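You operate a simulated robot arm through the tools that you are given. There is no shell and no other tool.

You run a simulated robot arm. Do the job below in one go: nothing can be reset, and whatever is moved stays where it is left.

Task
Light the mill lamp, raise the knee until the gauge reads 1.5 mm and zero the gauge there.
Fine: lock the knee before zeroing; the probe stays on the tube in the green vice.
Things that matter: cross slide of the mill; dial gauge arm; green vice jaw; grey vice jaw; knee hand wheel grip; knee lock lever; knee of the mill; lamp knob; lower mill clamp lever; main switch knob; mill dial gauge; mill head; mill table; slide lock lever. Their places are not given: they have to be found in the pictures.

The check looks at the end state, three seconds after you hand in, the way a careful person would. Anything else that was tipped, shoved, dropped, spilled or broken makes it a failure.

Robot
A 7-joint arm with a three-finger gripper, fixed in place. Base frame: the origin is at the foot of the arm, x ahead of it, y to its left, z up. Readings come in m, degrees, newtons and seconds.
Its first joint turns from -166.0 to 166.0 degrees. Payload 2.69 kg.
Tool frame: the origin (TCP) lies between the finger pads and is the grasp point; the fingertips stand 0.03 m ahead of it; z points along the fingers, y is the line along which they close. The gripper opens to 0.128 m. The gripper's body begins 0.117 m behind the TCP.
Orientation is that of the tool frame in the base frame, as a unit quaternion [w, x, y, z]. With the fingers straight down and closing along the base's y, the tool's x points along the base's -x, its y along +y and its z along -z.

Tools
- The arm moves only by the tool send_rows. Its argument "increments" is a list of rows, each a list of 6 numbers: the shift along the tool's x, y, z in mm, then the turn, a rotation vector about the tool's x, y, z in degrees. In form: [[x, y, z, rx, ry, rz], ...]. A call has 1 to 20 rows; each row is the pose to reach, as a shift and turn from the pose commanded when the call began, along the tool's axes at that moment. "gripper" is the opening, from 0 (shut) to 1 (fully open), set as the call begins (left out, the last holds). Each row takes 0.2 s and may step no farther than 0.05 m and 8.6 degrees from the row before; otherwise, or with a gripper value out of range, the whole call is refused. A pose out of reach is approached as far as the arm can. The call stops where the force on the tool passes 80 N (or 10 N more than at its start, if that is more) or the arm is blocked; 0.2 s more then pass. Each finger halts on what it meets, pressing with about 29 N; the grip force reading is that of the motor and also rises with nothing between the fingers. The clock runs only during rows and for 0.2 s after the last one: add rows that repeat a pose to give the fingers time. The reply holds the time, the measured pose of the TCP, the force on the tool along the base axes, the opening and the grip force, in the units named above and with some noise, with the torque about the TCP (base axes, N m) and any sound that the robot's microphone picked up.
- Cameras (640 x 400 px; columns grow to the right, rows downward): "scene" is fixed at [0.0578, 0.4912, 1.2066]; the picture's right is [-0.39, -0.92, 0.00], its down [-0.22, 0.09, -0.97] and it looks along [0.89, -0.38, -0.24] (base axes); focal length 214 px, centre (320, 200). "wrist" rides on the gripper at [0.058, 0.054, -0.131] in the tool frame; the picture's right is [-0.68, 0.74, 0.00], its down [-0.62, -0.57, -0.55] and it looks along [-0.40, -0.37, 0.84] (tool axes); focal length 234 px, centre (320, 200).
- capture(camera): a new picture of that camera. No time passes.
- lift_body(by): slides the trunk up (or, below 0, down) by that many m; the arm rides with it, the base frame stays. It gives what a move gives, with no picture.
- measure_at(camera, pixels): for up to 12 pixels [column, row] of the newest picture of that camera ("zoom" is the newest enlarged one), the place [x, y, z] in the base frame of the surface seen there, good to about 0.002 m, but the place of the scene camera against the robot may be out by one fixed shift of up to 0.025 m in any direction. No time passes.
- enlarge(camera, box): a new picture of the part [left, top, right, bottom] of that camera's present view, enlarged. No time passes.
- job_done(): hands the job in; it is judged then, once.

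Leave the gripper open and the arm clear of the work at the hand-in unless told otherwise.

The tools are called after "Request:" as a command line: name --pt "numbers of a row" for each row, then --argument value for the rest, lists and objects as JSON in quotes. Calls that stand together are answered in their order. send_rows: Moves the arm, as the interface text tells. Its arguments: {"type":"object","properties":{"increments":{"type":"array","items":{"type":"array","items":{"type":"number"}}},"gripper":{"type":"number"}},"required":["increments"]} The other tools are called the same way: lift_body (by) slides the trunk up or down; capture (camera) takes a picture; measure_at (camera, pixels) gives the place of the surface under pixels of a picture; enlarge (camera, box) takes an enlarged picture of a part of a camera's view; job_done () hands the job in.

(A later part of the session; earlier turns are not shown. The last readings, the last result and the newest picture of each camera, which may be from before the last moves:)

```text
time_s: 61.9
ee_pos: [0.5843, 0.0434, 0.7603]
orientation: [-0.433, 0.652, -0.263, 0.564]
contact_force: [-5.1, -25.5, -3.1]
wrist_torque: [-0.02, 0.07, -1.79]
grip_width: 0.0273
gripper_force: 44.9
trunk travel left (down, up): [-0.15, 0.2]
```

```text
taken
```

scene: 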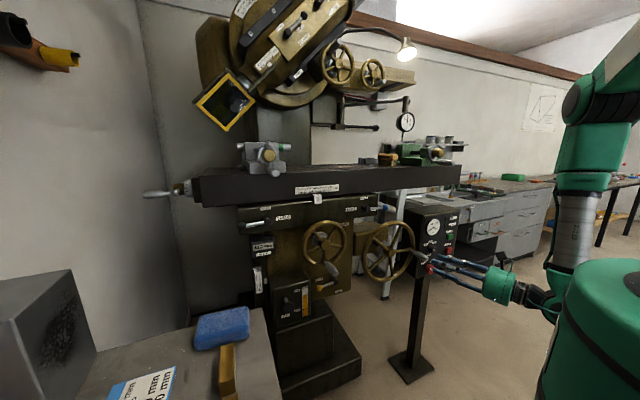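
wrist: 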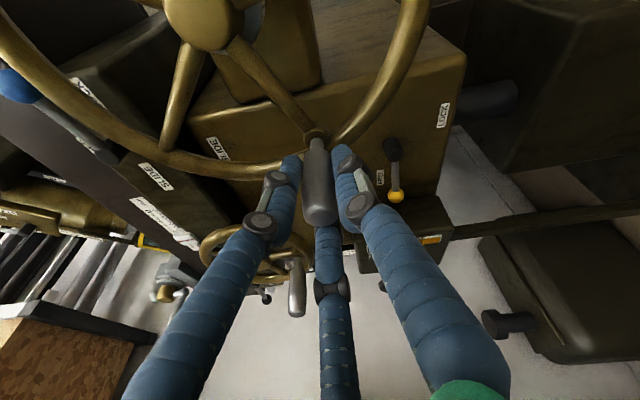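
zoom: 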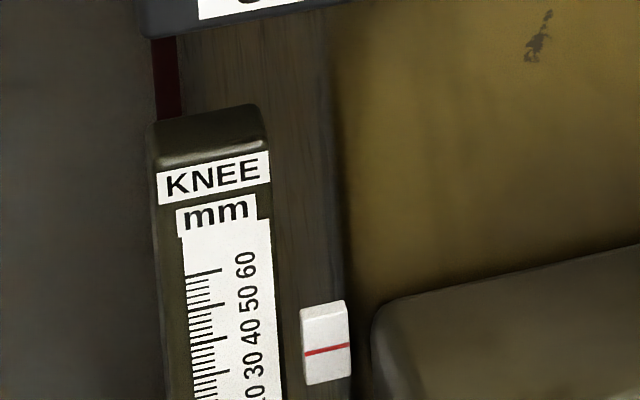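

The knee is rising (brush/jaw edges up ~2 px more): clockwise is right. Continue α 154°→200°.

Request:
send_rows --pt "4.3 -13.7 1.1 0 0 8" --pt "8.1 -27.8 2.3 0 0 16" --pt "14 -41.3 3 0 0 24" --pt "21.5 -53.9 3.2 0 0 32" --pt "30.7 -65.3 2.7 0 0 40" --pt "41.4 -75.5 1.8 0 0 48"

Request:
enlarge --camera "scene" --box '[390, 135, 430, 165]'

Request:
enlarge --camera "scene" --box '[250, 255, 280, 285]'

Request:
capture --camera "wrist"

```text
time_s: 63.3
ee_pos: [0.5861, 0.0461, 0.8436]
orientation: [0.625, -0.49, 0.504, -0.338]
contact_force: [18.2, -19.6, -20.8]
wrist_torque: [-0.13, -1.59, -0.37]
grip_width: 0.0308
gripper_force: 44.6
trunk travel left (down, up): [-0.15, 0.2]
```

```text
13.33 times, centred on (410, 150) of scene
```

zoom: 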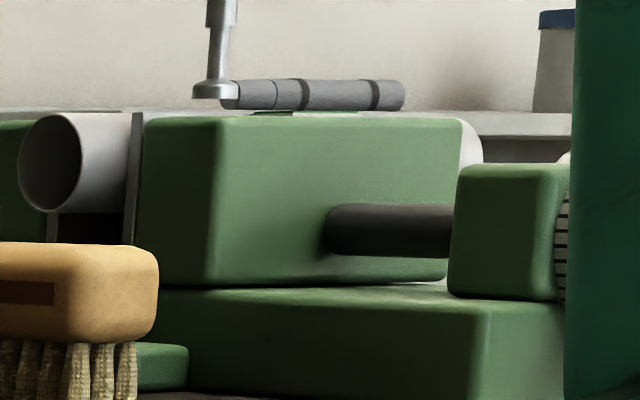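

```text
13.33 times, centred on (265, 270) of scene
```

zoom: 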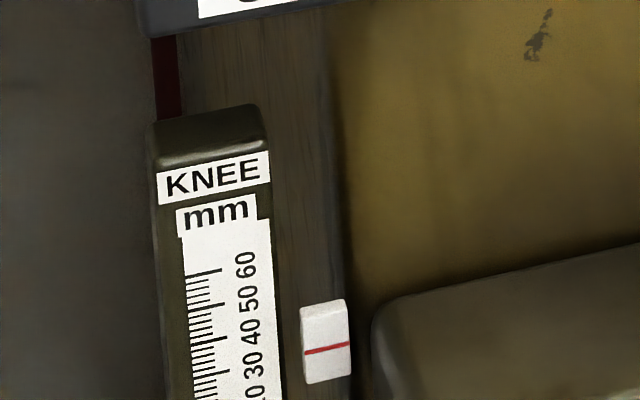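

```text
taken
```

wrist: 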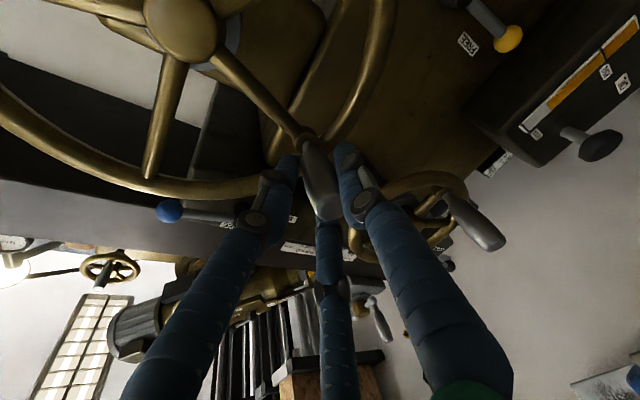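

Rising steadily. Continue α 201°→249°, easing the yaw.

Request:
send_rows --pt "1.7 -15.4 -1.6 0.37 0.93 8" --pt "5.3 -29.6 -3.6 0.87 1.83 16" --pt "10.9 -43 -6.2 1.5 2.67 24" --pt "18.2 -55.5 -9 2.25 3.48 32" --pt "27.2 -66.7 -12.3 3.15 4.25 40" --pt "37.5 -76.5 -15.9 4.19 4.97 48"

Request:
enlarge --camera "scene" --box '[390, 135, 430, 165]'

Request:
capture --camera "wrist"

Request:
capture --camera "scene"

```text
time_s: 64.7
ee_pos: [0.5848, -0.0139, 0.9031]
orientation: [0.704, -0.205, 0.674, -0.092]
contact_force: [-0.4, 4.3, -15.6]
wrist_torque: [0.0, -0.41, -1.11]
grip_width: 0.0304
gripper_force: 44.9
trunk travel left (down, up): [-0.15, 0.2]
```

```text
13.33 times, centred on (410, 150) of scene
```

zoom: 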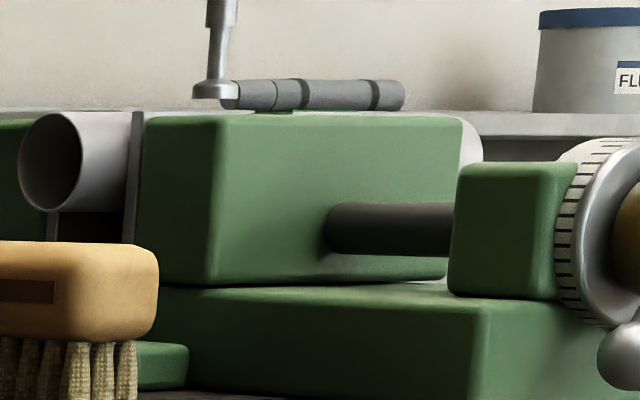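

```text
taken
```

wrist: 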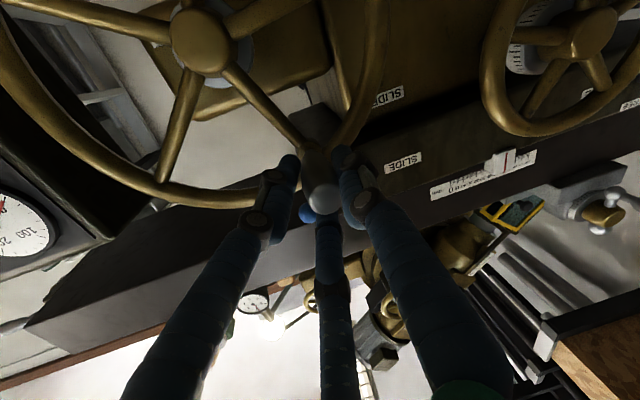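

```text
taken
```

scene: 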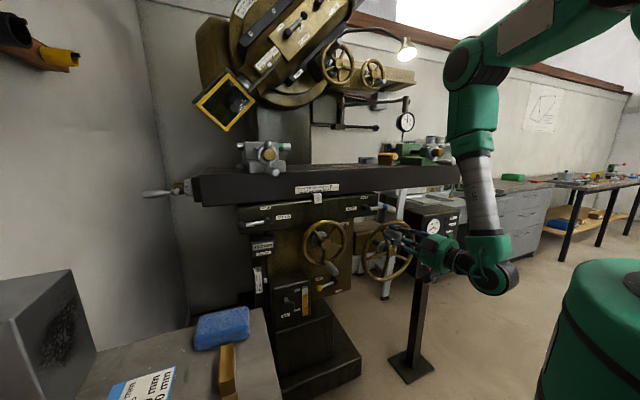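

Continue α 249°→296° (over the top).

Request:
send_rows --pt "2 -12.6 -2.1 0.94 0.35 8" --pt "5.5 -26.6 -4.4 1.94 0.58 16" --pt "11 -39.8 -6.8 2.99 0.67 24" --pt "18.2 -52.3 -9.2 4.11 0.63 32" --pt "27.2 -63.6 -11.5 5.28 0.48 40" --pt "37.6 -73.5 -13.8 6.51 0.19 48"

Request:
enlarge --camera "scene" --box '[390, 135, 430, 165]'

Request:
capture --camera "wrist"

Request:
enlarge --camera "scene" --box '[388, 100, 428, 140]'

```text
time_s: 66.1
ee_pos: [0.52, -0.1253, 0.9022]
orientation: [0.684, 0.082, 0.708, 0.154]
contact_force: [1.2, 2.4, -1.1]
wrist_torque: [0.01, -0.16, -0.3]
grip_width: 0.0021
gripper_force: 31.2
out of reach, approached as far as the arm can: row 4, 5, 6
trunk travel left (down, up): [-0.15, 0.2]
```

```text
13.33 times, centred on (410, 150) of scene
```

zoom: 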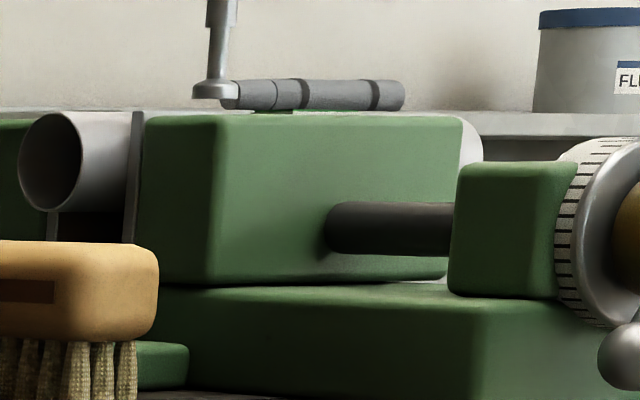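

```text
taken
```

wrist: 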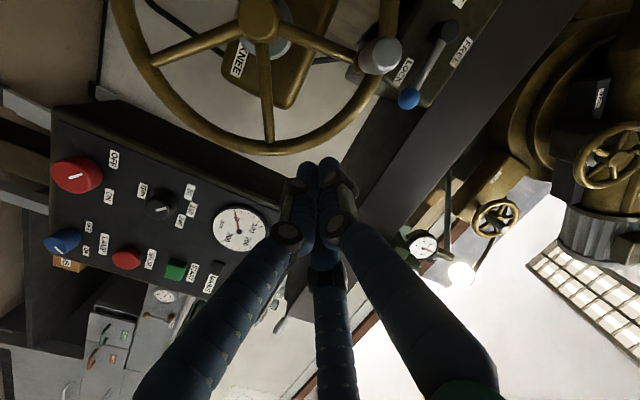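

```text
10.00 times, centred on (408, 120) of scene
```

zoom: 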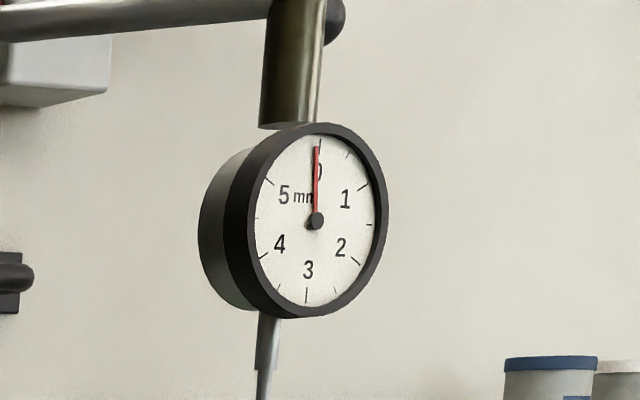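

The roll reached its limit and the fingers slid off the grip (nothing else was hit); the grip now stands near the top at (380,55) px. I measure it and then regrasp with roll about −10°.

Request:
measure_at --camera "wrist" --pixels '[[381, 56], [375, 50], [390, 60], [378, 40], [255, 20], [265, 140], [408, 98], [365, 50]]'

Request:
enlarge --camera "wrist" --box '[340, 0, 440, 110]'

```text
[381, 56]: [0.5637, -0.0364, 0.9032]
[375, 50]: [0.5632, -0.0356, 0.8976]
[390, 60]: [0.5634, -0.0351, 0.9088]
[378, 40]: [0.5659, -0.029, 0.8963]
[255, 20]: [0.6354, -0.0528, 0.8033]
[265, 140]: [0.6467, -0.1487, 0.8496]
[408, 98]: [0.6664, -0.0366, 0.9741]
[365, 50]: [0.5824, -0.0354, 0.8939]
```

```text
3.64 times, centred on (390, 55) of wrist
```

zoom: 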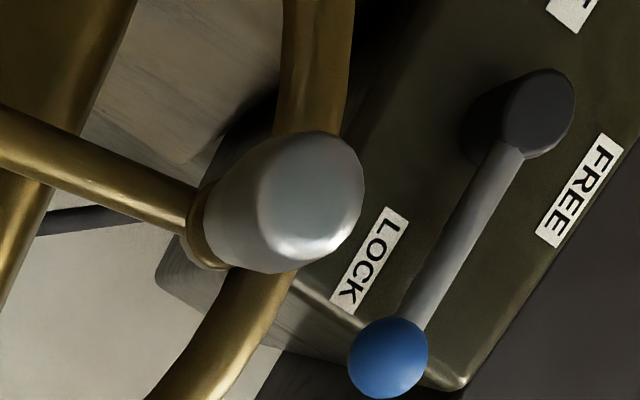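

The grip is at ≈(−0.034, 0.905), α≈260°. I back off slightly, centre on it and unroll 160° in this call.

Request:
send_rows --pt "0 0 -20 0 0 -8" --pt "0 0 -20 0 0 -16" --pt "2 6 -20 0 0 -24" --pt "4 12 -19 0 0 -32" --pt "6 18 -18 0 0 -40" --pt "8 24 -18 0 0 -48" --pt "9 30 -17 0 0 -56" --pt "11 36 -16 0 0 -64" --pt "13 42 -16 0 0 -72" --pt "15 48 -15 0 0 -80" --pt "17 54 -14 0 0 -88" --pt "19 60 -13 0 0 -96" --pt "21 66 -13 0 0 -104" --pt "23 72 -12 0 0 -112" --pt "25 78 -11 0 0 -120" --pt "26 83 -11 0 0 -128" --pt "28 88 -10 0 0 -136" --pt "28 88 -10 0 0 -144" --pt "28 88 -10 0 0 -152" --pt "28 88 -10 0 0 -160"

Request:
send_rows --pt "0 0 0 0 0 -8" --pt "0 0 0 0 0 -16" --pt "0 0 0 0 0 -24" --pt "0 0 0 0 0 -32" --pt "0 0 0 0 0 -40" --pt "0 0 0 0 0 -48" --pt "0 0 0 0 0 -55" --gripper 0.5

Request:
capture --camera "wrist"

```text
time_s: 70.3
ee_pos: [0.4983, -0.0381, 0.9073]
orientation: [-0.272, 0.683, -0.203, 0.647]
contact_force: [0.3, -0.2, -0.2]
wrist_torque: [-0.03, 0.0, 0.01]
grip_width: 0.0024
gripper_force: 31.6
trunk travel left (down, up): [-0.15, 0.2]
```

```text
time_s: 71.9
ee_pos: [0.4959, -0.0372, 0.907]
orientation: [0.06, 0.7, 0.133, 0.699]
contact_force: [-0.3, -0.7, 0.3]
wrist_torque: [-0.02, 0.02, 0.02]
grip_width: 0.0639
gripper_force: 0.1
trunk travel left (down, up): [-0.15, 0.2]
```

```text
taken
```

wrist: 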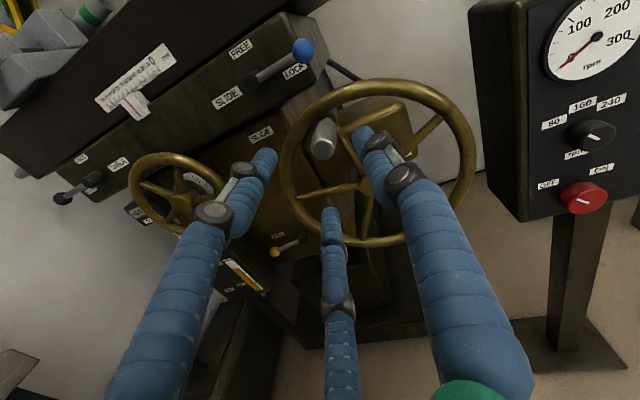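

Upright again, the grip is in view at (323,138). Measure.

Request:
measure_at --camera "wrist" --pixels '[[322, 148], [316, 146], [330, 146], [323, 153], [324, 135], [330, 122], [322, 142]]'

Request:
enlarge --camera "wrist" --box '[290, 100, 360, 170]'

```text
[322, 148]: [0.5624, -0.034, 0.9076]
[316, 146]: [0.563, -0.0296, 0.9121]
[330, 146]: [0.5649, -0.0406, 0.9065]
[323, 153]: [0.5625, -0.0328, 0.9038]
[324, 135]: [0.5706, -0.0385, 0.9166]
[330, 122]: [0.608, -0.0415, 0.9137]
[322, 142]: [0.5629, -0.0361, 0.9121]
```

```text
5.71 times, centred on (325, 135) of wrist
```

zoom: 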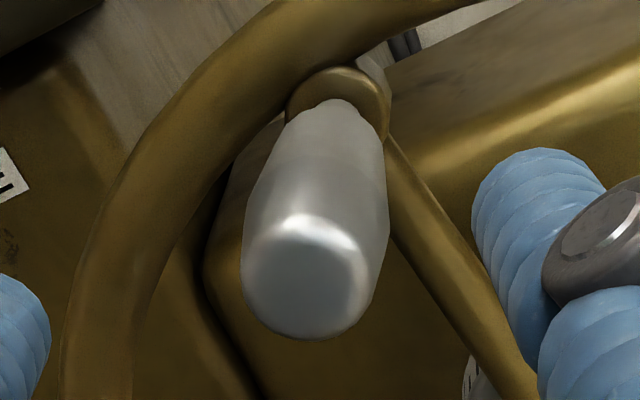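

Grip axis at (−0.0345, 0.9075). Advance 88 mm around it and close firmly.

Request:
send_rows --pt "0 6.8 30 0 0 0" --pt "0 6.8 55 0 0 0" --pt "0 6.8 75 0 0 0" --pt "0 6.8 88 0 0 0" --pt "0 6.8 88 0 0 0"

Request:
send_rows --pt "0 0 0 0 0 0" --pt "0 0 0 0 0 0" --pt "0 0 0 0 0 0" --gripper 0

Request:
capture --camera "wrist"

```text
time_s: 73.1
ee_pos: [0.5849, -0.035, 0.9071]
orientation: [0.058, 0.7, 0.135, 0.699]
contact_force: [-0.1, 0.3, -0.7]
wrist_torque: [0.02, 0.0, 0.0]
grip_width: 0.064
gripper_force: 0.0
trunk travel left (down, up): [-0.15, 0.2]
```

```text
time_s: 73.9
ee_pos: [0.5851, -0.0343, 0.9061]
orientation: [0.058, 0.7, 0.134, 0.699]
contact_force: [1.7, 8.7, -8.3]
wrist_torque: [-0.03, -0.3, 0.12]
grip_width: 0.0241
gripper_force: 46.0
trunk travel left (down, up): [-0.15, 0.2]
```

```text
taken
```

wrist: 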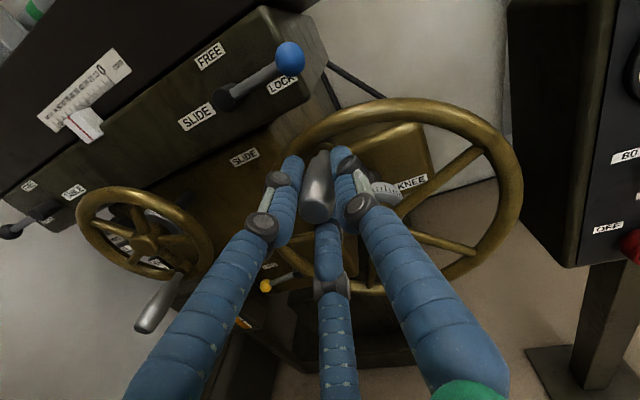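

Gripped. Crank on clockwise from 260° to 316°.

Request:
send_rows --pt "-2.4 13.7 -1.4 0 0 8" --pt "-6.8 27.4 -2.9 0 0 16" --pt "-13.1 40.5 -4.3 0 0 24" --pt "-21.2 52.5 -5.7 0 0 32" --pt "-30.9 63.4 -6.9 0 0 40" --pt "-42 72.7 -8 0 0 48" --pt "-54.3 80.5 -9 0 0 56"

Request:
enlarge --camera "scene" --box '[390, 135, 430, 165]'

Request:
enlarge --camera "scene" --box '[388, 100, 428, 140]'

Request:
capture --camera "wrist"

```text
time_s: 75.5
ee_pos: [0.5846, -0.1262, 0.8772]
orientation: [-0.278, 0.681, -0.21, 0.644]
contact_force: [-20.8, 21.5, -8.7]
wrist_torque: [-0.01, -0.71, 0.24]
grip_width: 0.0234
gripper_force: 45.0
trunk travel left (down, up): [-0.15, 0.2]
```

```text
13.33 times, centred on (410, 150) of scene
```

zoom: 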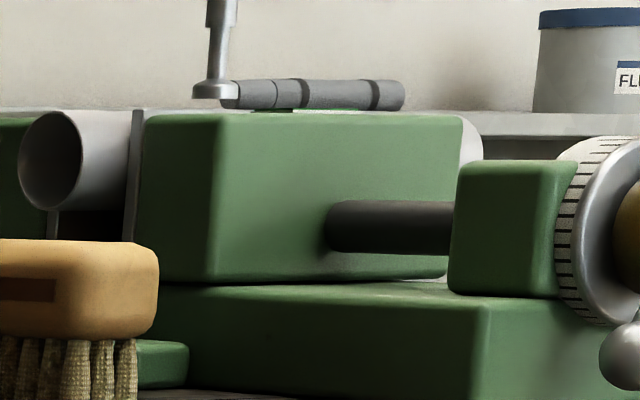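

```text
10.00 times, centred on (408, 120) of scene
```

zoom: 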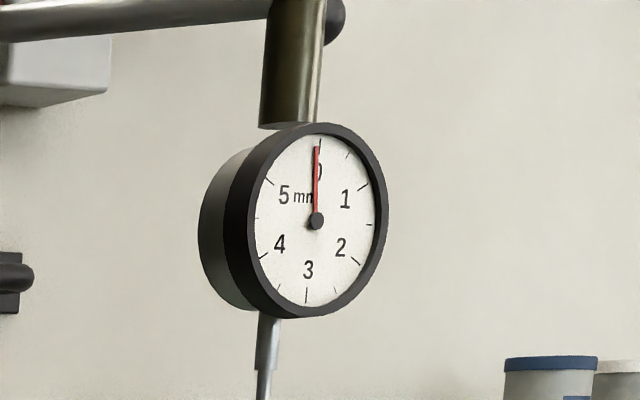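

```text
taken
```

wrist: 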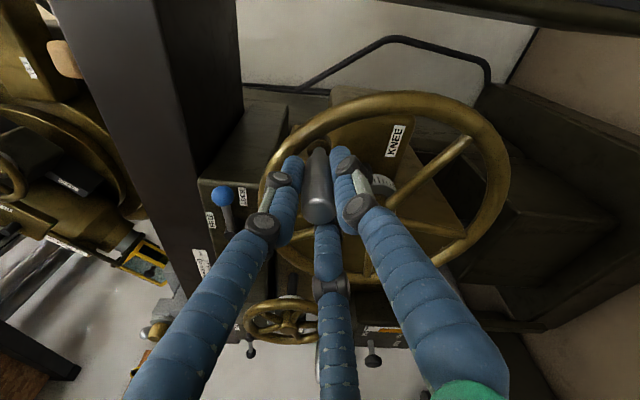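

Rising as expected (still no probe contact). Continue 316°→396° in one call.

Request:
send_rows --pt "-2.6 13.2 -0.7 0 0 8" --pt "-7 27 -1.4 0 0 16" --pt "-13.2 40 -1.8 0 0 24" --pt "-21.3 52.1 -2 0 0 32" --pt "-30.8 63 -2 0 0 40" --pt "-41.9 72.5 -1.8 0 0 48" --pt "-54.1 80.2 -1.3 0 0 56" --pt "-67.3 86.2 -0.7 0 0 64" --pt "-81.2 90.3 0.2 0 0 72" --pt "-95.5 92.5 1.2 0 0 80"

Request:
enlarge --camera "scene" --box '[390, 135, 430, 165]'

Request:
enlarge --camera "scene" --box '[388, 100, 428, 140]'

Request:
capture --camera "wrist"

```text
time_s: 77.7
ee_pos: [0.5864, -0.1371, 0.7456]
orientation: [0.626, -0.386, 0.599, -0.317]
contact_force: [10.9, 0.4, 15.5]
wrist_torque: [0.0, -0.32, -1.25]
grip_width: 0.0242
gripper_force: 45.2
trunk travel left (down, up): [-0.15, 0.2]
```

```text
13.33 times, centred on (410, 150) of scene
```

zoom: 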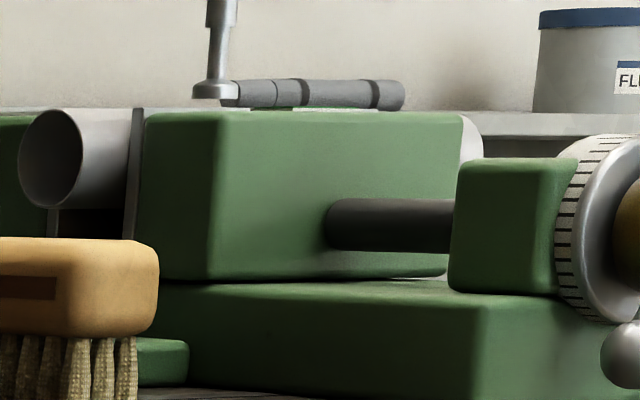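

```text
10.00 times, centred on (408, 120) of scene
```

zoom: 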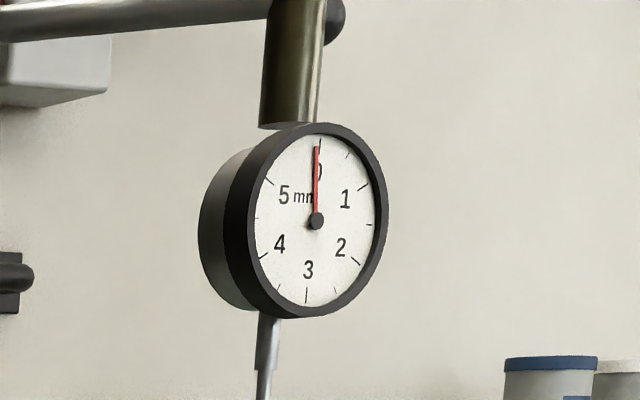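

```text
taken
```

wrist: 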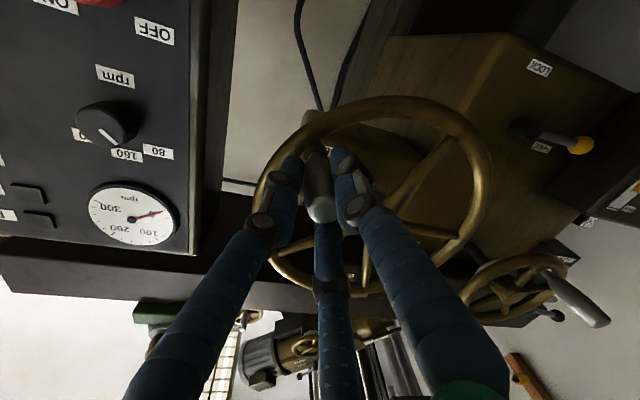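

Knee is ~3.5 mm up; probe gap shrinks (about 10 zoom px left). Continue 36°→76° before regrasping.

Request:
send_rows --pt "-2.2 13.2 1.1 0 0 8" --pt "-6.6 27.1 2.3 0 0 16" --pt "-12.9 40.2 3.7 0 0 24" --pt "-20.9 52.4 5.2 0 0 32" --pt "-30.5 63.3 6.7 0 0 40"

Request:
enlarge --camera "scene" --box '[390, 135, 430, 165]'

Request:
capture --camera "wrist"

```text
time_s: 78.9
ee_pos: [0.5864, -0.0762, 0.7048]
orientation: [0.697, -0.157, 0.695, -0.081]
contact_force: [8.0, -8.4, 0.8]
wrist_torque: [-0.01, -0.01, -1.39]
grip_width: 0.0236
gripper_force: 44.4
trunk travel left (down, up): [-0.15, 0.2]
```

```text
13.33 times, centred on (410, 150) of scene
```

zoom: 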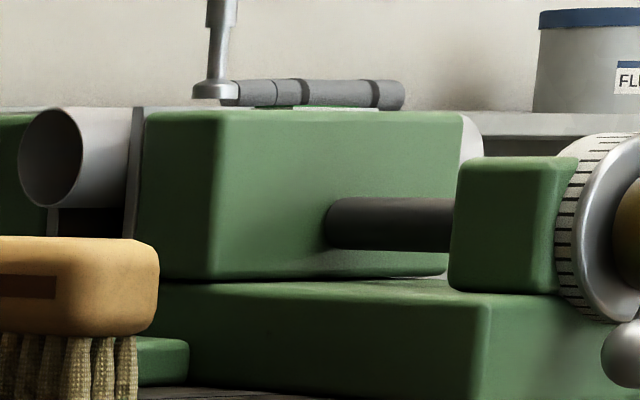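

```text
taken
```

wrist: 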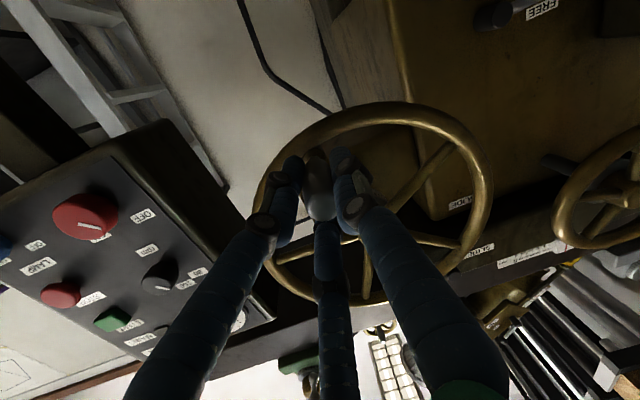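

Release, back off 85 mm and unroll 180° for a regrasp at roll −20°.

Request:
send_rows --pt "0 0 0 0 0 0" --pt "0 0 0 0 0 0" --pt "0 0 -30 0 0 0" --pt "0 0 -60 0 0 0" --pt "0 0 -85 0 0 0" --gripper 0.5

Request:
send_rows --pt "0 0 0 0 0 -8.5" --pt "0 0 0 0 0 -17" --pt "0 0 0 0 0 -25.5" --pt "0 0 0 0 0 -34" --pt "0 0 0 0 0 -42.5" --pt "0 0 0 0 0 -51" --pt "0 0 0 0 0 -59.5" --pt "0 0 0 0 0 -68" --pt "0 0 0 0 0 -76.5" --pt "0 0 0 0 0 -85" --pt "0 0 0 0 0 -93.5" --pt "0 0 0 0 0 -102" --pt "0 0 0 0 0 -110.5" --pt "0 0 0 0 0 -119" --pt "0 0 0 0 0 -127.5" --pt "0 0 0 0 0 -136" --pt "0 0 0 0 0 -144.5" --pt "0 0 0 0 0 -153" --pt "0 0 0 0 0 -161.5" --pt "0 0 0 0 0 -170"

Request:
capture --camera "wrist"

```text
time_s: 80.1
ee_pos: [0.5014, -0.0865, 0.7046]
orientation: [0.697, -0.158, 0.695, -0.083]
contact_force: [0.1, -0.3, -0.1]
wrist_torque: [-0.02, -0.01, 0.01]
grip_width: 0.0638
gripper_force: 0.0
trunk travel left (down, up): [-0.15, 0.2]
```

```text
time_s: 84.3
ee_pos: [0.5018, -0.0873, 0.7061]
orientation: [0.022, 0.706, 0.098, 0.701]
contact_force: [-0.5, -0.7, 0.0]
wrist_torque: [-0.02, 0.01, 0.0]
grip_width: 0.0642
gripper_force: 0.0
trunk travel left (down, up): [-0.15, 0.2]
```

```text
taken
```

wrist: 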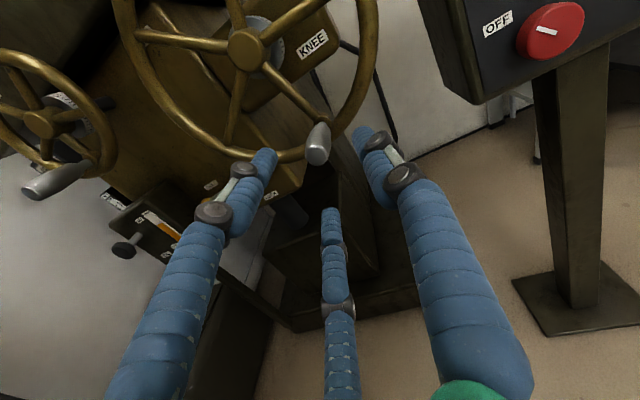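

Measure the grip's new position at (317,148).

Request:
measure_at --camera "wrist" --pixels '[[316, 154], [309, 152], [324, 153], [316, 160], [317, 146], [246, 48], [243, 45]]'

Request:
enlarge --camera "wrist" --box '[280, 105, 350, 175]'

```text
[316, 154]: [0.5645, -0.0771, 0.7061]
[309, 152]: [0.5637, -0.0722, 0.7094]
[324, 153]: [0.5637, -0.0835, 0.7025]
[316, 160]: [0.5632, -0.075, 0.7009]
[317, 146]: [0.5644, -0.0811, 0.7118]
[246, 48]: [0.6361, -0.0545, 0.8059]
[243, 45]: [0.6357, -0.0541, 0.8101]
```

```text
5.71 times, centred on (315, 140) of wrist
```

zoom: 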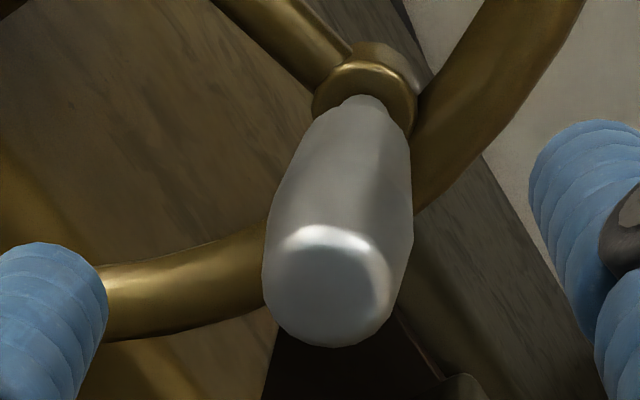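

The grip is at (−0.0775, 0.7055). Advance and close firmly.

Request:
send_rows --pt "1.4 -0.4 28 0 0 0" --pt "1.4 -0.4 52 0 0 0" --pt "1.4 -0.4 70 0 0 0" --pt "1.4 -0.4 83 0 0 0" --pt "1.4 -0.4 83 0 0 0"

Request:
send_rows --pt "0 0 0 0 0 0" --pt "0 0 0 0 0 0" --pt "0 0 0 0 0 0" --gripper 0

```text
time_s: 85.5
ee_pos: [0.5836, -0.0758, 0.7056]
orientation: [0.023, 0.706, 0.096, 0.701]
contact_force: [0.1, -0.3, -0.1]
wrist_torque: [-0.01, -0.02, -0.01]
grip_width: 0.064
gripper_force: 0.1
trunk travel left (down, up): [-0.15, 0.2]
```

```text
time_s: 86.3
ee_pos: [0.5835, -0.0767, 0.7045]
orientation: [0.022, 0.706, 0.097, 0.701]
contact_force: [2.7, -5.9, -9.9]
wrist_torque: [-0.03, 0.06, -0.83]
grip_width: 0.0243
gripper_force: 44.9
trunk travel left (down, up): [-0.15, 0.2]
```

Gripped. Crank 76°→116° and check.

Request:
send_rows --pt "0.5 -15 1.6 1.0 0.1 8" --pt "2.5 -29.5 3.2 2.02 0.06 16" --pt "6.4 -43.5 4.7 3.07 -0.11 24" --pt "12.2 -56.8 6.2 4.13 -0.42 32" --pt "20 -69.2 7.5 5.22 -0.88 40" --pt "29.4 -80.4 8.8 6.33 -1.47 48" --pt "40.2 -90.2 9.8 7.48 -2.2 56" --pt "52.3 -98.3 10.8 8.64 -3.06 64"

Request:
enlarge --camera "scene" --box '[390, 135, 430, 165]'

Request:
enlarge --camera "scene" --box '[388, 100, 428, 140]'

Request:
capture --camera "wrist"

```text
time_s: 88.1
ee_pos: [0.5853, 0.0307, 0.7416]
orientation: [-0.402, 0.667, -0.242, 0.579]
contact_force: [1.6, 12.6, -23.4]
wrist_torque: [-0.01, -0.08, -1.73]
grip_width: 0.0266
gripper_force: 44.9
trunk travel left (down, up): [-0.15, 0.2]
```

```text
13.33 times, centred on (410, 150) of scene
```

zoom: 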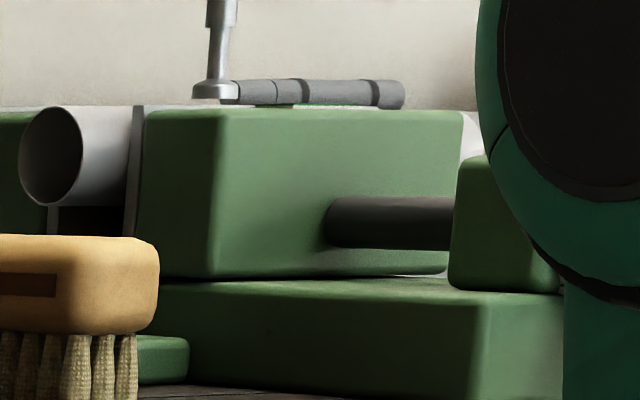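

```text
10.00 times, centred on (408, 120) of scene
```

zoom: 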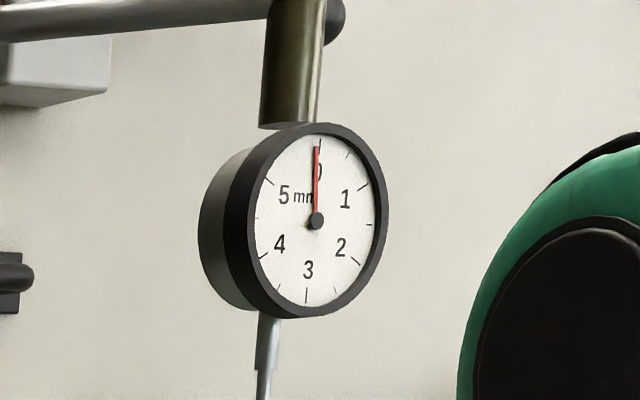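

```text
taken
```

wrist: 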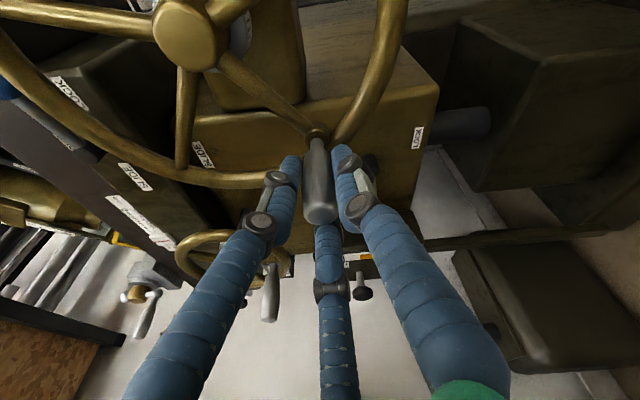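

Probe foot is close to the tube now. Continue 140°→204°.

Request:
send_rows --pt "1.5 -14.4 1.8 0 0 8" --pt "3.5 -28.8 3.5 0 0 16" --pt "7.6 -42.8 4.6 0 0 24" --pt "13.4 -56.3 5.3 0 0 32" --pt "21 -68.7 5.5 0 0 40" --pt "30.3 -80.1 5.1 0 0 48" --pt "41 -90 4.2 0 0 56" --pt "52.9 -98.5 2.9 0 0 64"

Request:
enlarge --camera "scene" --box '[390, 135, 430, 165]'

Request:
enlarge --camera "scene" --box '[388, 100, 428, 140]'

Request:
capture --camera "wrist"

```text
time_s: 89.9
ee_pos: [0.5864, 0.0421, 0.8508]
orientation: [0.646, -0.436, 0.561, -0.279]
contact_force: [19.7, -48.3, -35.0]
wrist_torque: [-0.21, -0.65, -1.45]
grip_width: 0.0285
gripper_force: 44.9
trunk travel left (down, up): [-0.15, 0.2]
```

```text
13.33 times, centred on (410, 150) of scene
```

zoom: 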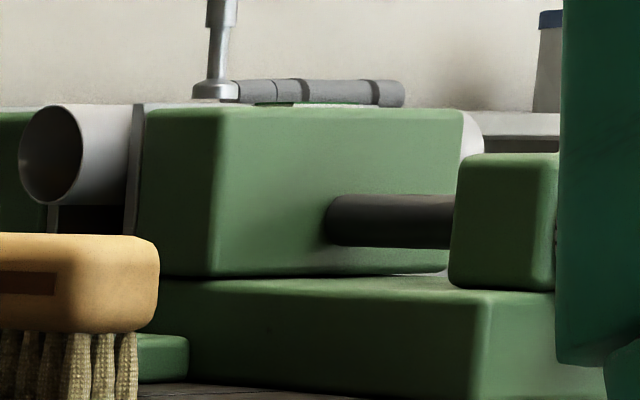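

```text
10.00 times, centred on (408, 120) of scene
```

zoom: 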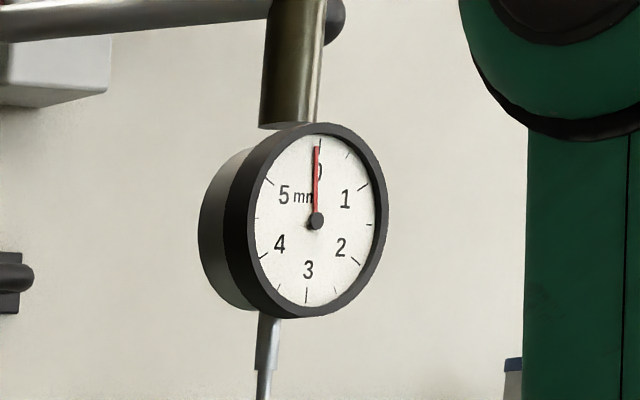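

```text
taken
```

wrist: 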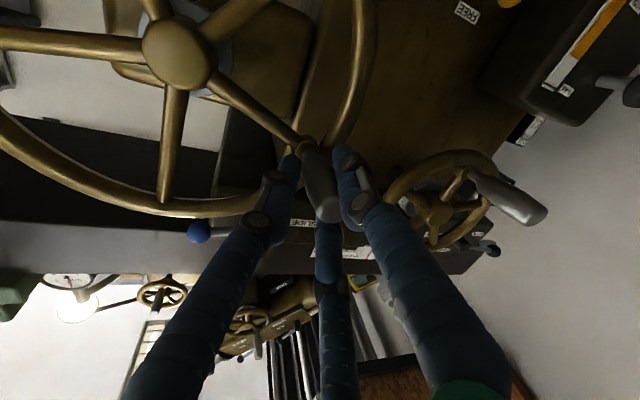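

The tube is almost at the probe foot. Continue 204°→244° gently.

Request:
send_rows --pt "1.2 -16.4 -2.4 0.65 1.01 8" --pt "2.8 -30.7 -4.7 1.45 1.94 16" --pt "6.4 -44.5 -7.3 2.39 2.8 24" --pt "11.7 -57.7 -10.3 3.48 3.56 32" --pt "18.9 -69.9 -13.5 4.73 4.25 40"

Request:
enlarge --camera "scene" --box '[390, 135, 430, 165]'

Request:
enlarge --camera "scene" --box '[388, 100, 428, 140]'

Request:
capture --camera "wrist"

```text
time_s: 91.1
ee_pos: [0.5853, -0.0072, 0.9021]
orientation: [0.698, -0.183, 0.688, -0.078]
contact_force: [2.6, -6.5, -45.5]
wrist_torque: [-0.04, 0.69, -0.57]
grip_width: 0.0259
gripper_force: 44.8
trunk travel left (down, up): [-0.15, 0.2]
```

```text
13.33 times, centred on (410, 150) of scene
```

zoom: 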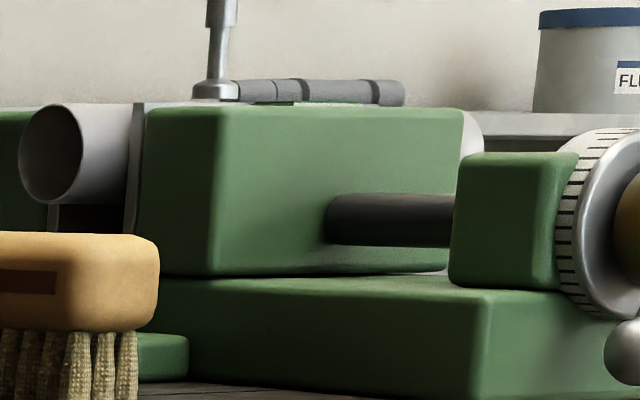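

```text
10.00 times, centred on (408, 120) of scene
```

zoom: 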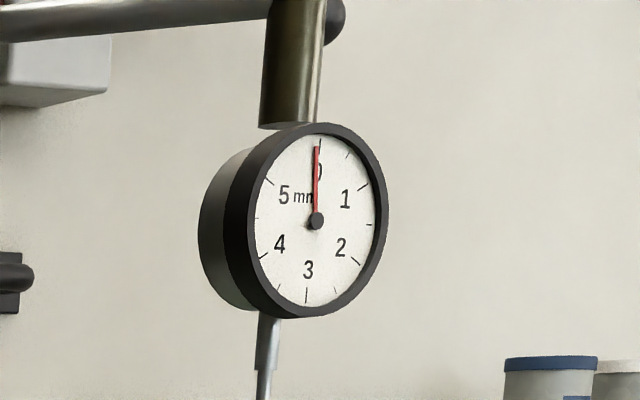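

```text
taken
```

wrist: 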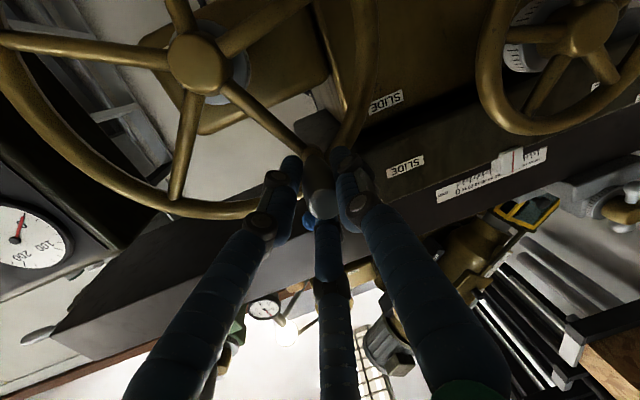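

Still 0; roll is near its limit. Release, back off, unroll for the next grasp.

Request:
send_rows --pt "0 0 0 0 0 0" --pt "0 0 0 0 0 0" --pt "0 0 -30 0 0 0" --pt "0 0 -60 0 0 0" --pt "0 0 -85 0 0 0" --gripper 0.5

Request:
send_rows --pt "0 0 0 0 0 -8.5" --pt "0 0 0 0 0 -17" --pt "0 0 0 0 0 -25.5" --pt "0 0 0 0 0 -34" --pt "0 0 0 0 0 -42.5" --pt "0 0 0 0 0 -51" --pt "0 0 0 0 0 -59.5" --pt "0 0 0 0 0 -68" --pt "0 0 0 0 0 -76.5" --pt "0 0 0 0 0 -85" --pt "0 0 0 0 0 -93.5" --pt "0 0 0 0 0 -102" --pt "0 0 0 0 0 -110.5" --pt "0 0 0 0 0 -119" --pt "0 0 0 0 0 -127.5" --pt "0 0 0 0 0 -136" --pt "0 0 0 0 0 -144.5" --pt "0 0 0 0 0 -153" --pt "0 0 0 0 0 -161.5" --pt "0 0 0 0 0 -170"

Request:
capture --camera "wrist"

Request:
enlarge --camera "wrist" --box '[290, 100, 360, 170]'

Request:
measure_at --camera "wrist" --pixels '[[316, 148], [320, 148], [324, 148], [320, 152], [320, 156], [324, 154]]'

```text
time_s: 92.3
ee_pos: [0.5001, -0.021, 0.9061]
orientation: [0.7, -0.184, 0.686, -0.078]
contact_force: [-0.1, 0.4, -0.7]
wrist_torque: [-0.04, -0.01, 0.0]
grip_width: 0.0641
gripper_force: 0.0
trunk travel left (down, up): [-0.15, 0.2]
```

```text
time_s: 96.5
ee_pos: [0.5013, -0.0192, 0.9053]
orientation: [0.019, 0.699, 0.123, 0.704]
contact_force: [0.0, 1.3, -0.1]
wrist_torque: [0.0, -0.02, -0.02]
grip_width: 0.0643
gripper_force: 0.2
trunk travel left (down, up): [-0.15, 0.2]
```

```text
taken
```

wrist: 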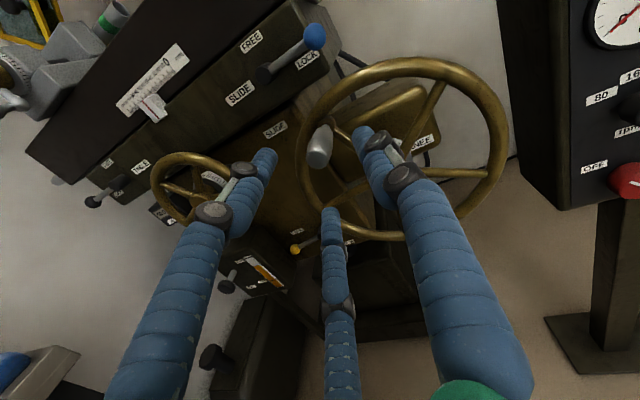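

```text
5.71 times, centred on (325, 135) of wrist
```

zoom: 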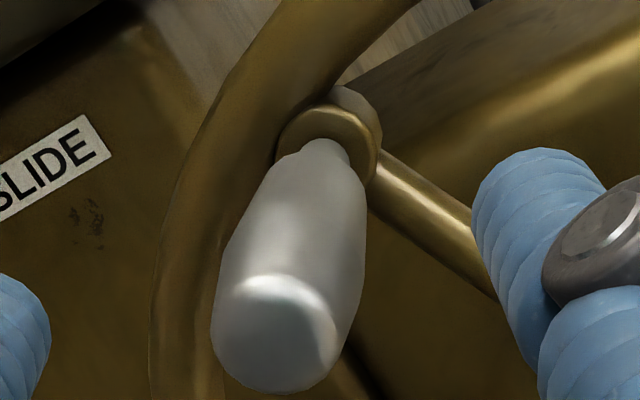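

```text
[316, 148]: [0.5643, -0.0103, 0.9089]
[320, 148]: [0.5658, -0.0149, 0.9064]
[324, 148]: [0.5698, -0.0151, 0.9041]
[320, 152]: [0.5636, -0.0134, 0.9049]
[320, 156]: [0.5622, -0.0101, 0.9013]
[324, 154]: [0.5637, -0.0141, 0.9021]
```

The grip is at ≈(−0.0085, 0.901). Approach with 12° more roll and close firmly.

Request:
send_rows --pt "-4.2 1.4 20 0 0 -6" --pt "-4.2 1.4 40 0 0 -12" --pt "-4.2 1.4 60 0 0 -12" --pt "-4.2 1.4 75 0 0 -12" --pt "-4.2 1.4 85 0 0 -12" --pt "-4.2 1.4 85 0 0 -12"

Request:
send_rows --pt "0 0 0 0 0 0" --pt "0 0 0 0 0 0" --pt "0 0 0 0 0 0" --gripper 0

Request:
capture --camera "wrist"

```text
time_s: 97.9
ee_pos: [0.5864, -0.0104, 0.9002]
orientation: [0.092, 0.683, 0.194, 0.698]
contact_force: [0.4, 0.0, 0.3]
wrist_torque: [-0.03, 0.0, 0.03]
grip_width: 0.0642
gripper_force: 0.1
trunk travel left (down, up): [-0.15, 0.2]
```

```text
time_s: 98.7
ee_pos: [0.5841, -0.0085, 0.9024]
orientation: [0.091, 0.681, 0.196, 0.7]
contact_force: [1.0, 33.7, 25.1]
wrist_torque: [0.12, 0.03, 0.43]
grip_width: 0.0252
gripper_force: 29.0
trunk travel left (down, up): [-0.15, 0.2]
```

```text
taken
```

wrist: 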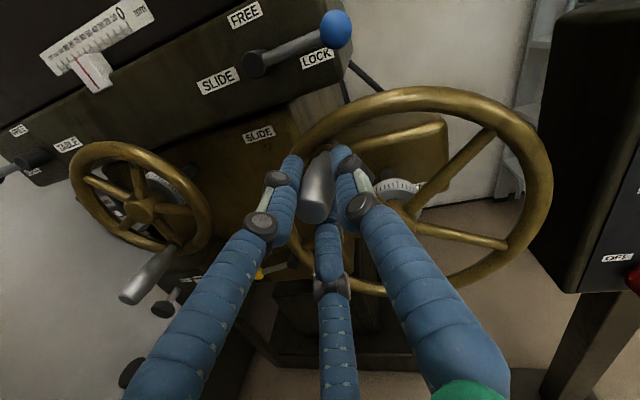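

Gripped. Crank 244°→276° and check the gauge.

Request:
send_rows --pt "3.1 14 -1.8 0 0 8" --pt "0.7 28.3 -4 0 0 16" --pt "-3.6 42 -6.1 0 0 24" --pt "-9.8 55 -8.3 0 0 32"

Request:
enlarge --camera "scene" --box '[390, 135, 430, 165]'

Request:
enlarge --camera "scene" --box '[388, 100, 428, 140]'

```text
time_s: 99.7
ee_pos: [0.5841, -0.0634, 0.9112]
orientation: [-0.106, 0.712, -0.002, 0.694]
contact_force: [10.9, 10.5, -22.1]
wrist_torque: [-0.05, -0.13, 0.48]
grip_width: 0.0248
gripper_force: 29.4
trunk travel left (down, up): [-0.15, 0.2]
```

```text
13.33 times, centred on (410, 150) of scene
```

zoom: 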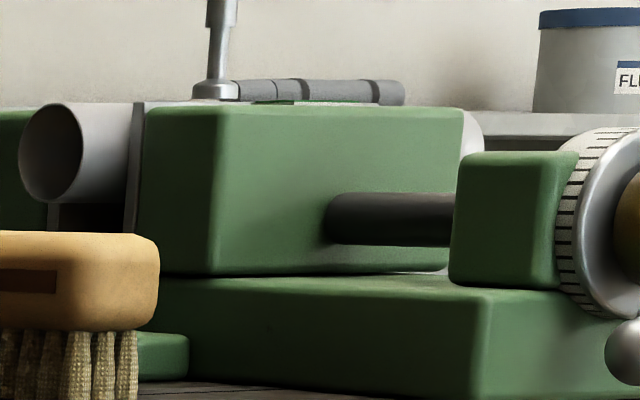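

```text
10.00 times, centred on (408, 120) of scene
```

zoom: 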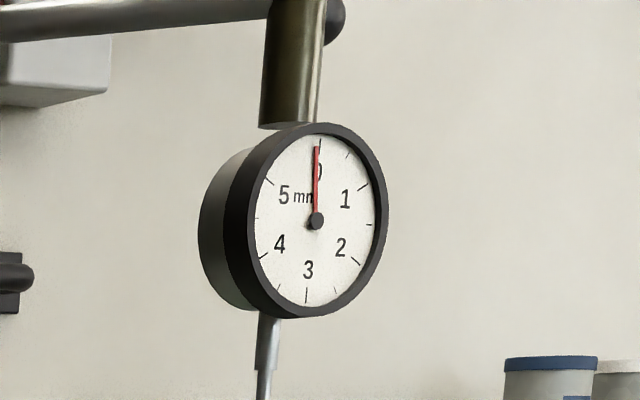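

Still 0. Continue 276°→324°.

Request:
send_rows --pt "-1.6 14.5 -2.1 0 0 8" --pt "-3.8 28.6 -4 0 0 16" --pt "-8 42.4 -5.9 0 0 24" --pt "-14.2 55.3 -7.6 0 0 32" --pt "-22 67.3 -9 0 0 40" --pt "-31.6 78.1 -10.2 0 0 48"

Request:
enlarge --camera "scene" --box '[390, 135, 430, 165]'

Request:
enlarge --camera "scene" --box '[388, 100, 428, 140]'

```text
time_s: 101.1
ee_pos: [0.5834, -0.135, 0.8692]
orientation: [-0.379, 0.649, -0.292, 0.591]
contact_force: [-16.7, 45.5, -23.5]
wrist_torque: [-0.03, -0.72, -0.15]
grip_width: 0.025
gripper_force: 44.7
trunk travel left (down, up): [-0.15, 0.2]
```

```text
13.33 times, centred on (410, 150) of scene
```

zoom: 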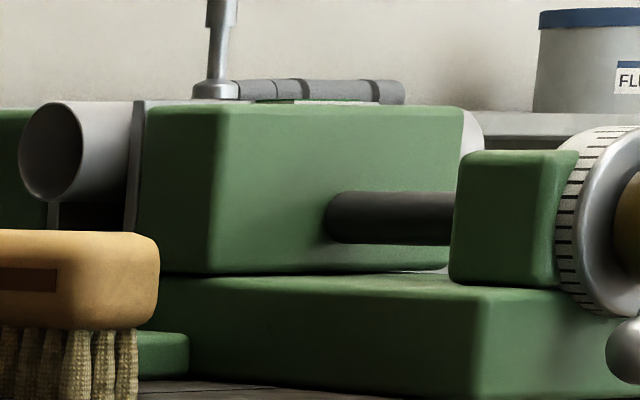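

```text
10.00 times, centred on (408, 120) of scene
```

zoom: 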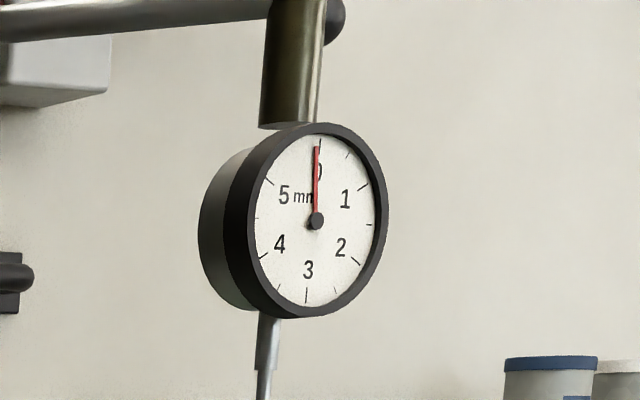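

Still 0. Continue 324°→380°.

Request:
send_rows --pt "-2.4 13.2 -0.6 0 0 8" --pt "-4.7 27.5 -1.3 0 0 16" --pt "-9 41.2 -1.7 0 0 24" --pt "-15 54.2 -1.8 0 0 32" --pt "-22.9 66.2 -1.6 0 0 40" --pt "-32.4 77 -1.1 0 0 48" --pt "-43.1 86.4 -0.4 0 0 56"

Request:
enlarge --camera "scene" --box '[390, 135, 430, 165]'

Request:
enlarge --camera "scene" --box '[388, 100, 428, 140]'

```text
time_s: 102.7
ee_pos: [0.5868, -0.1505, 0.776]
orientation: [0.613, -0.436, 0.56, -0.347]
contact_force: [-1.3, 2.6, 14.2]
wrist_torque: [0.01, -0.55, -0.71]
grip_width: 0.0251
gripper_force: 45.1
trunk travel left (down, up): [-0.15, 0.2]
```

```text
13.33 times, centred on (410, 150) of scene
```

zoom: 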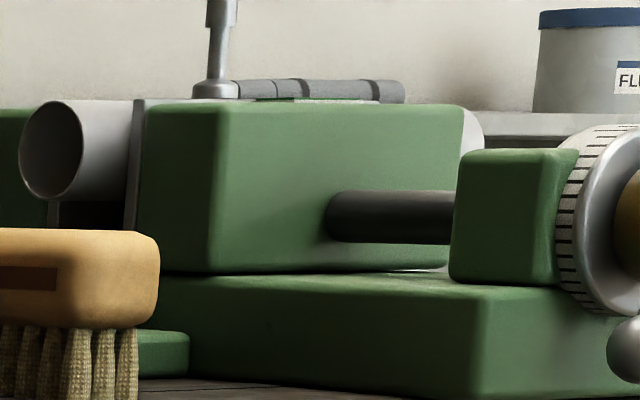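

```text
10.00 times, centred on (408, 120) of scene
```

zoom: 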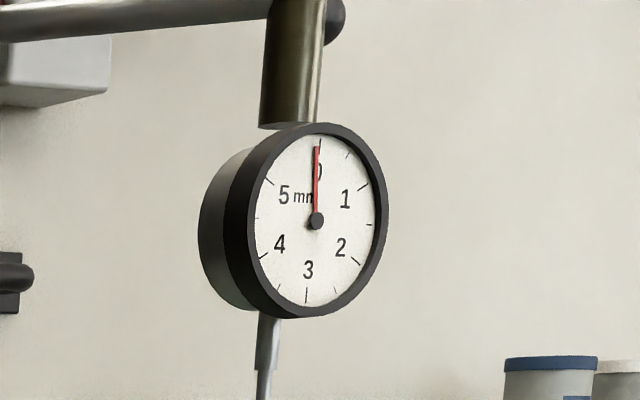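

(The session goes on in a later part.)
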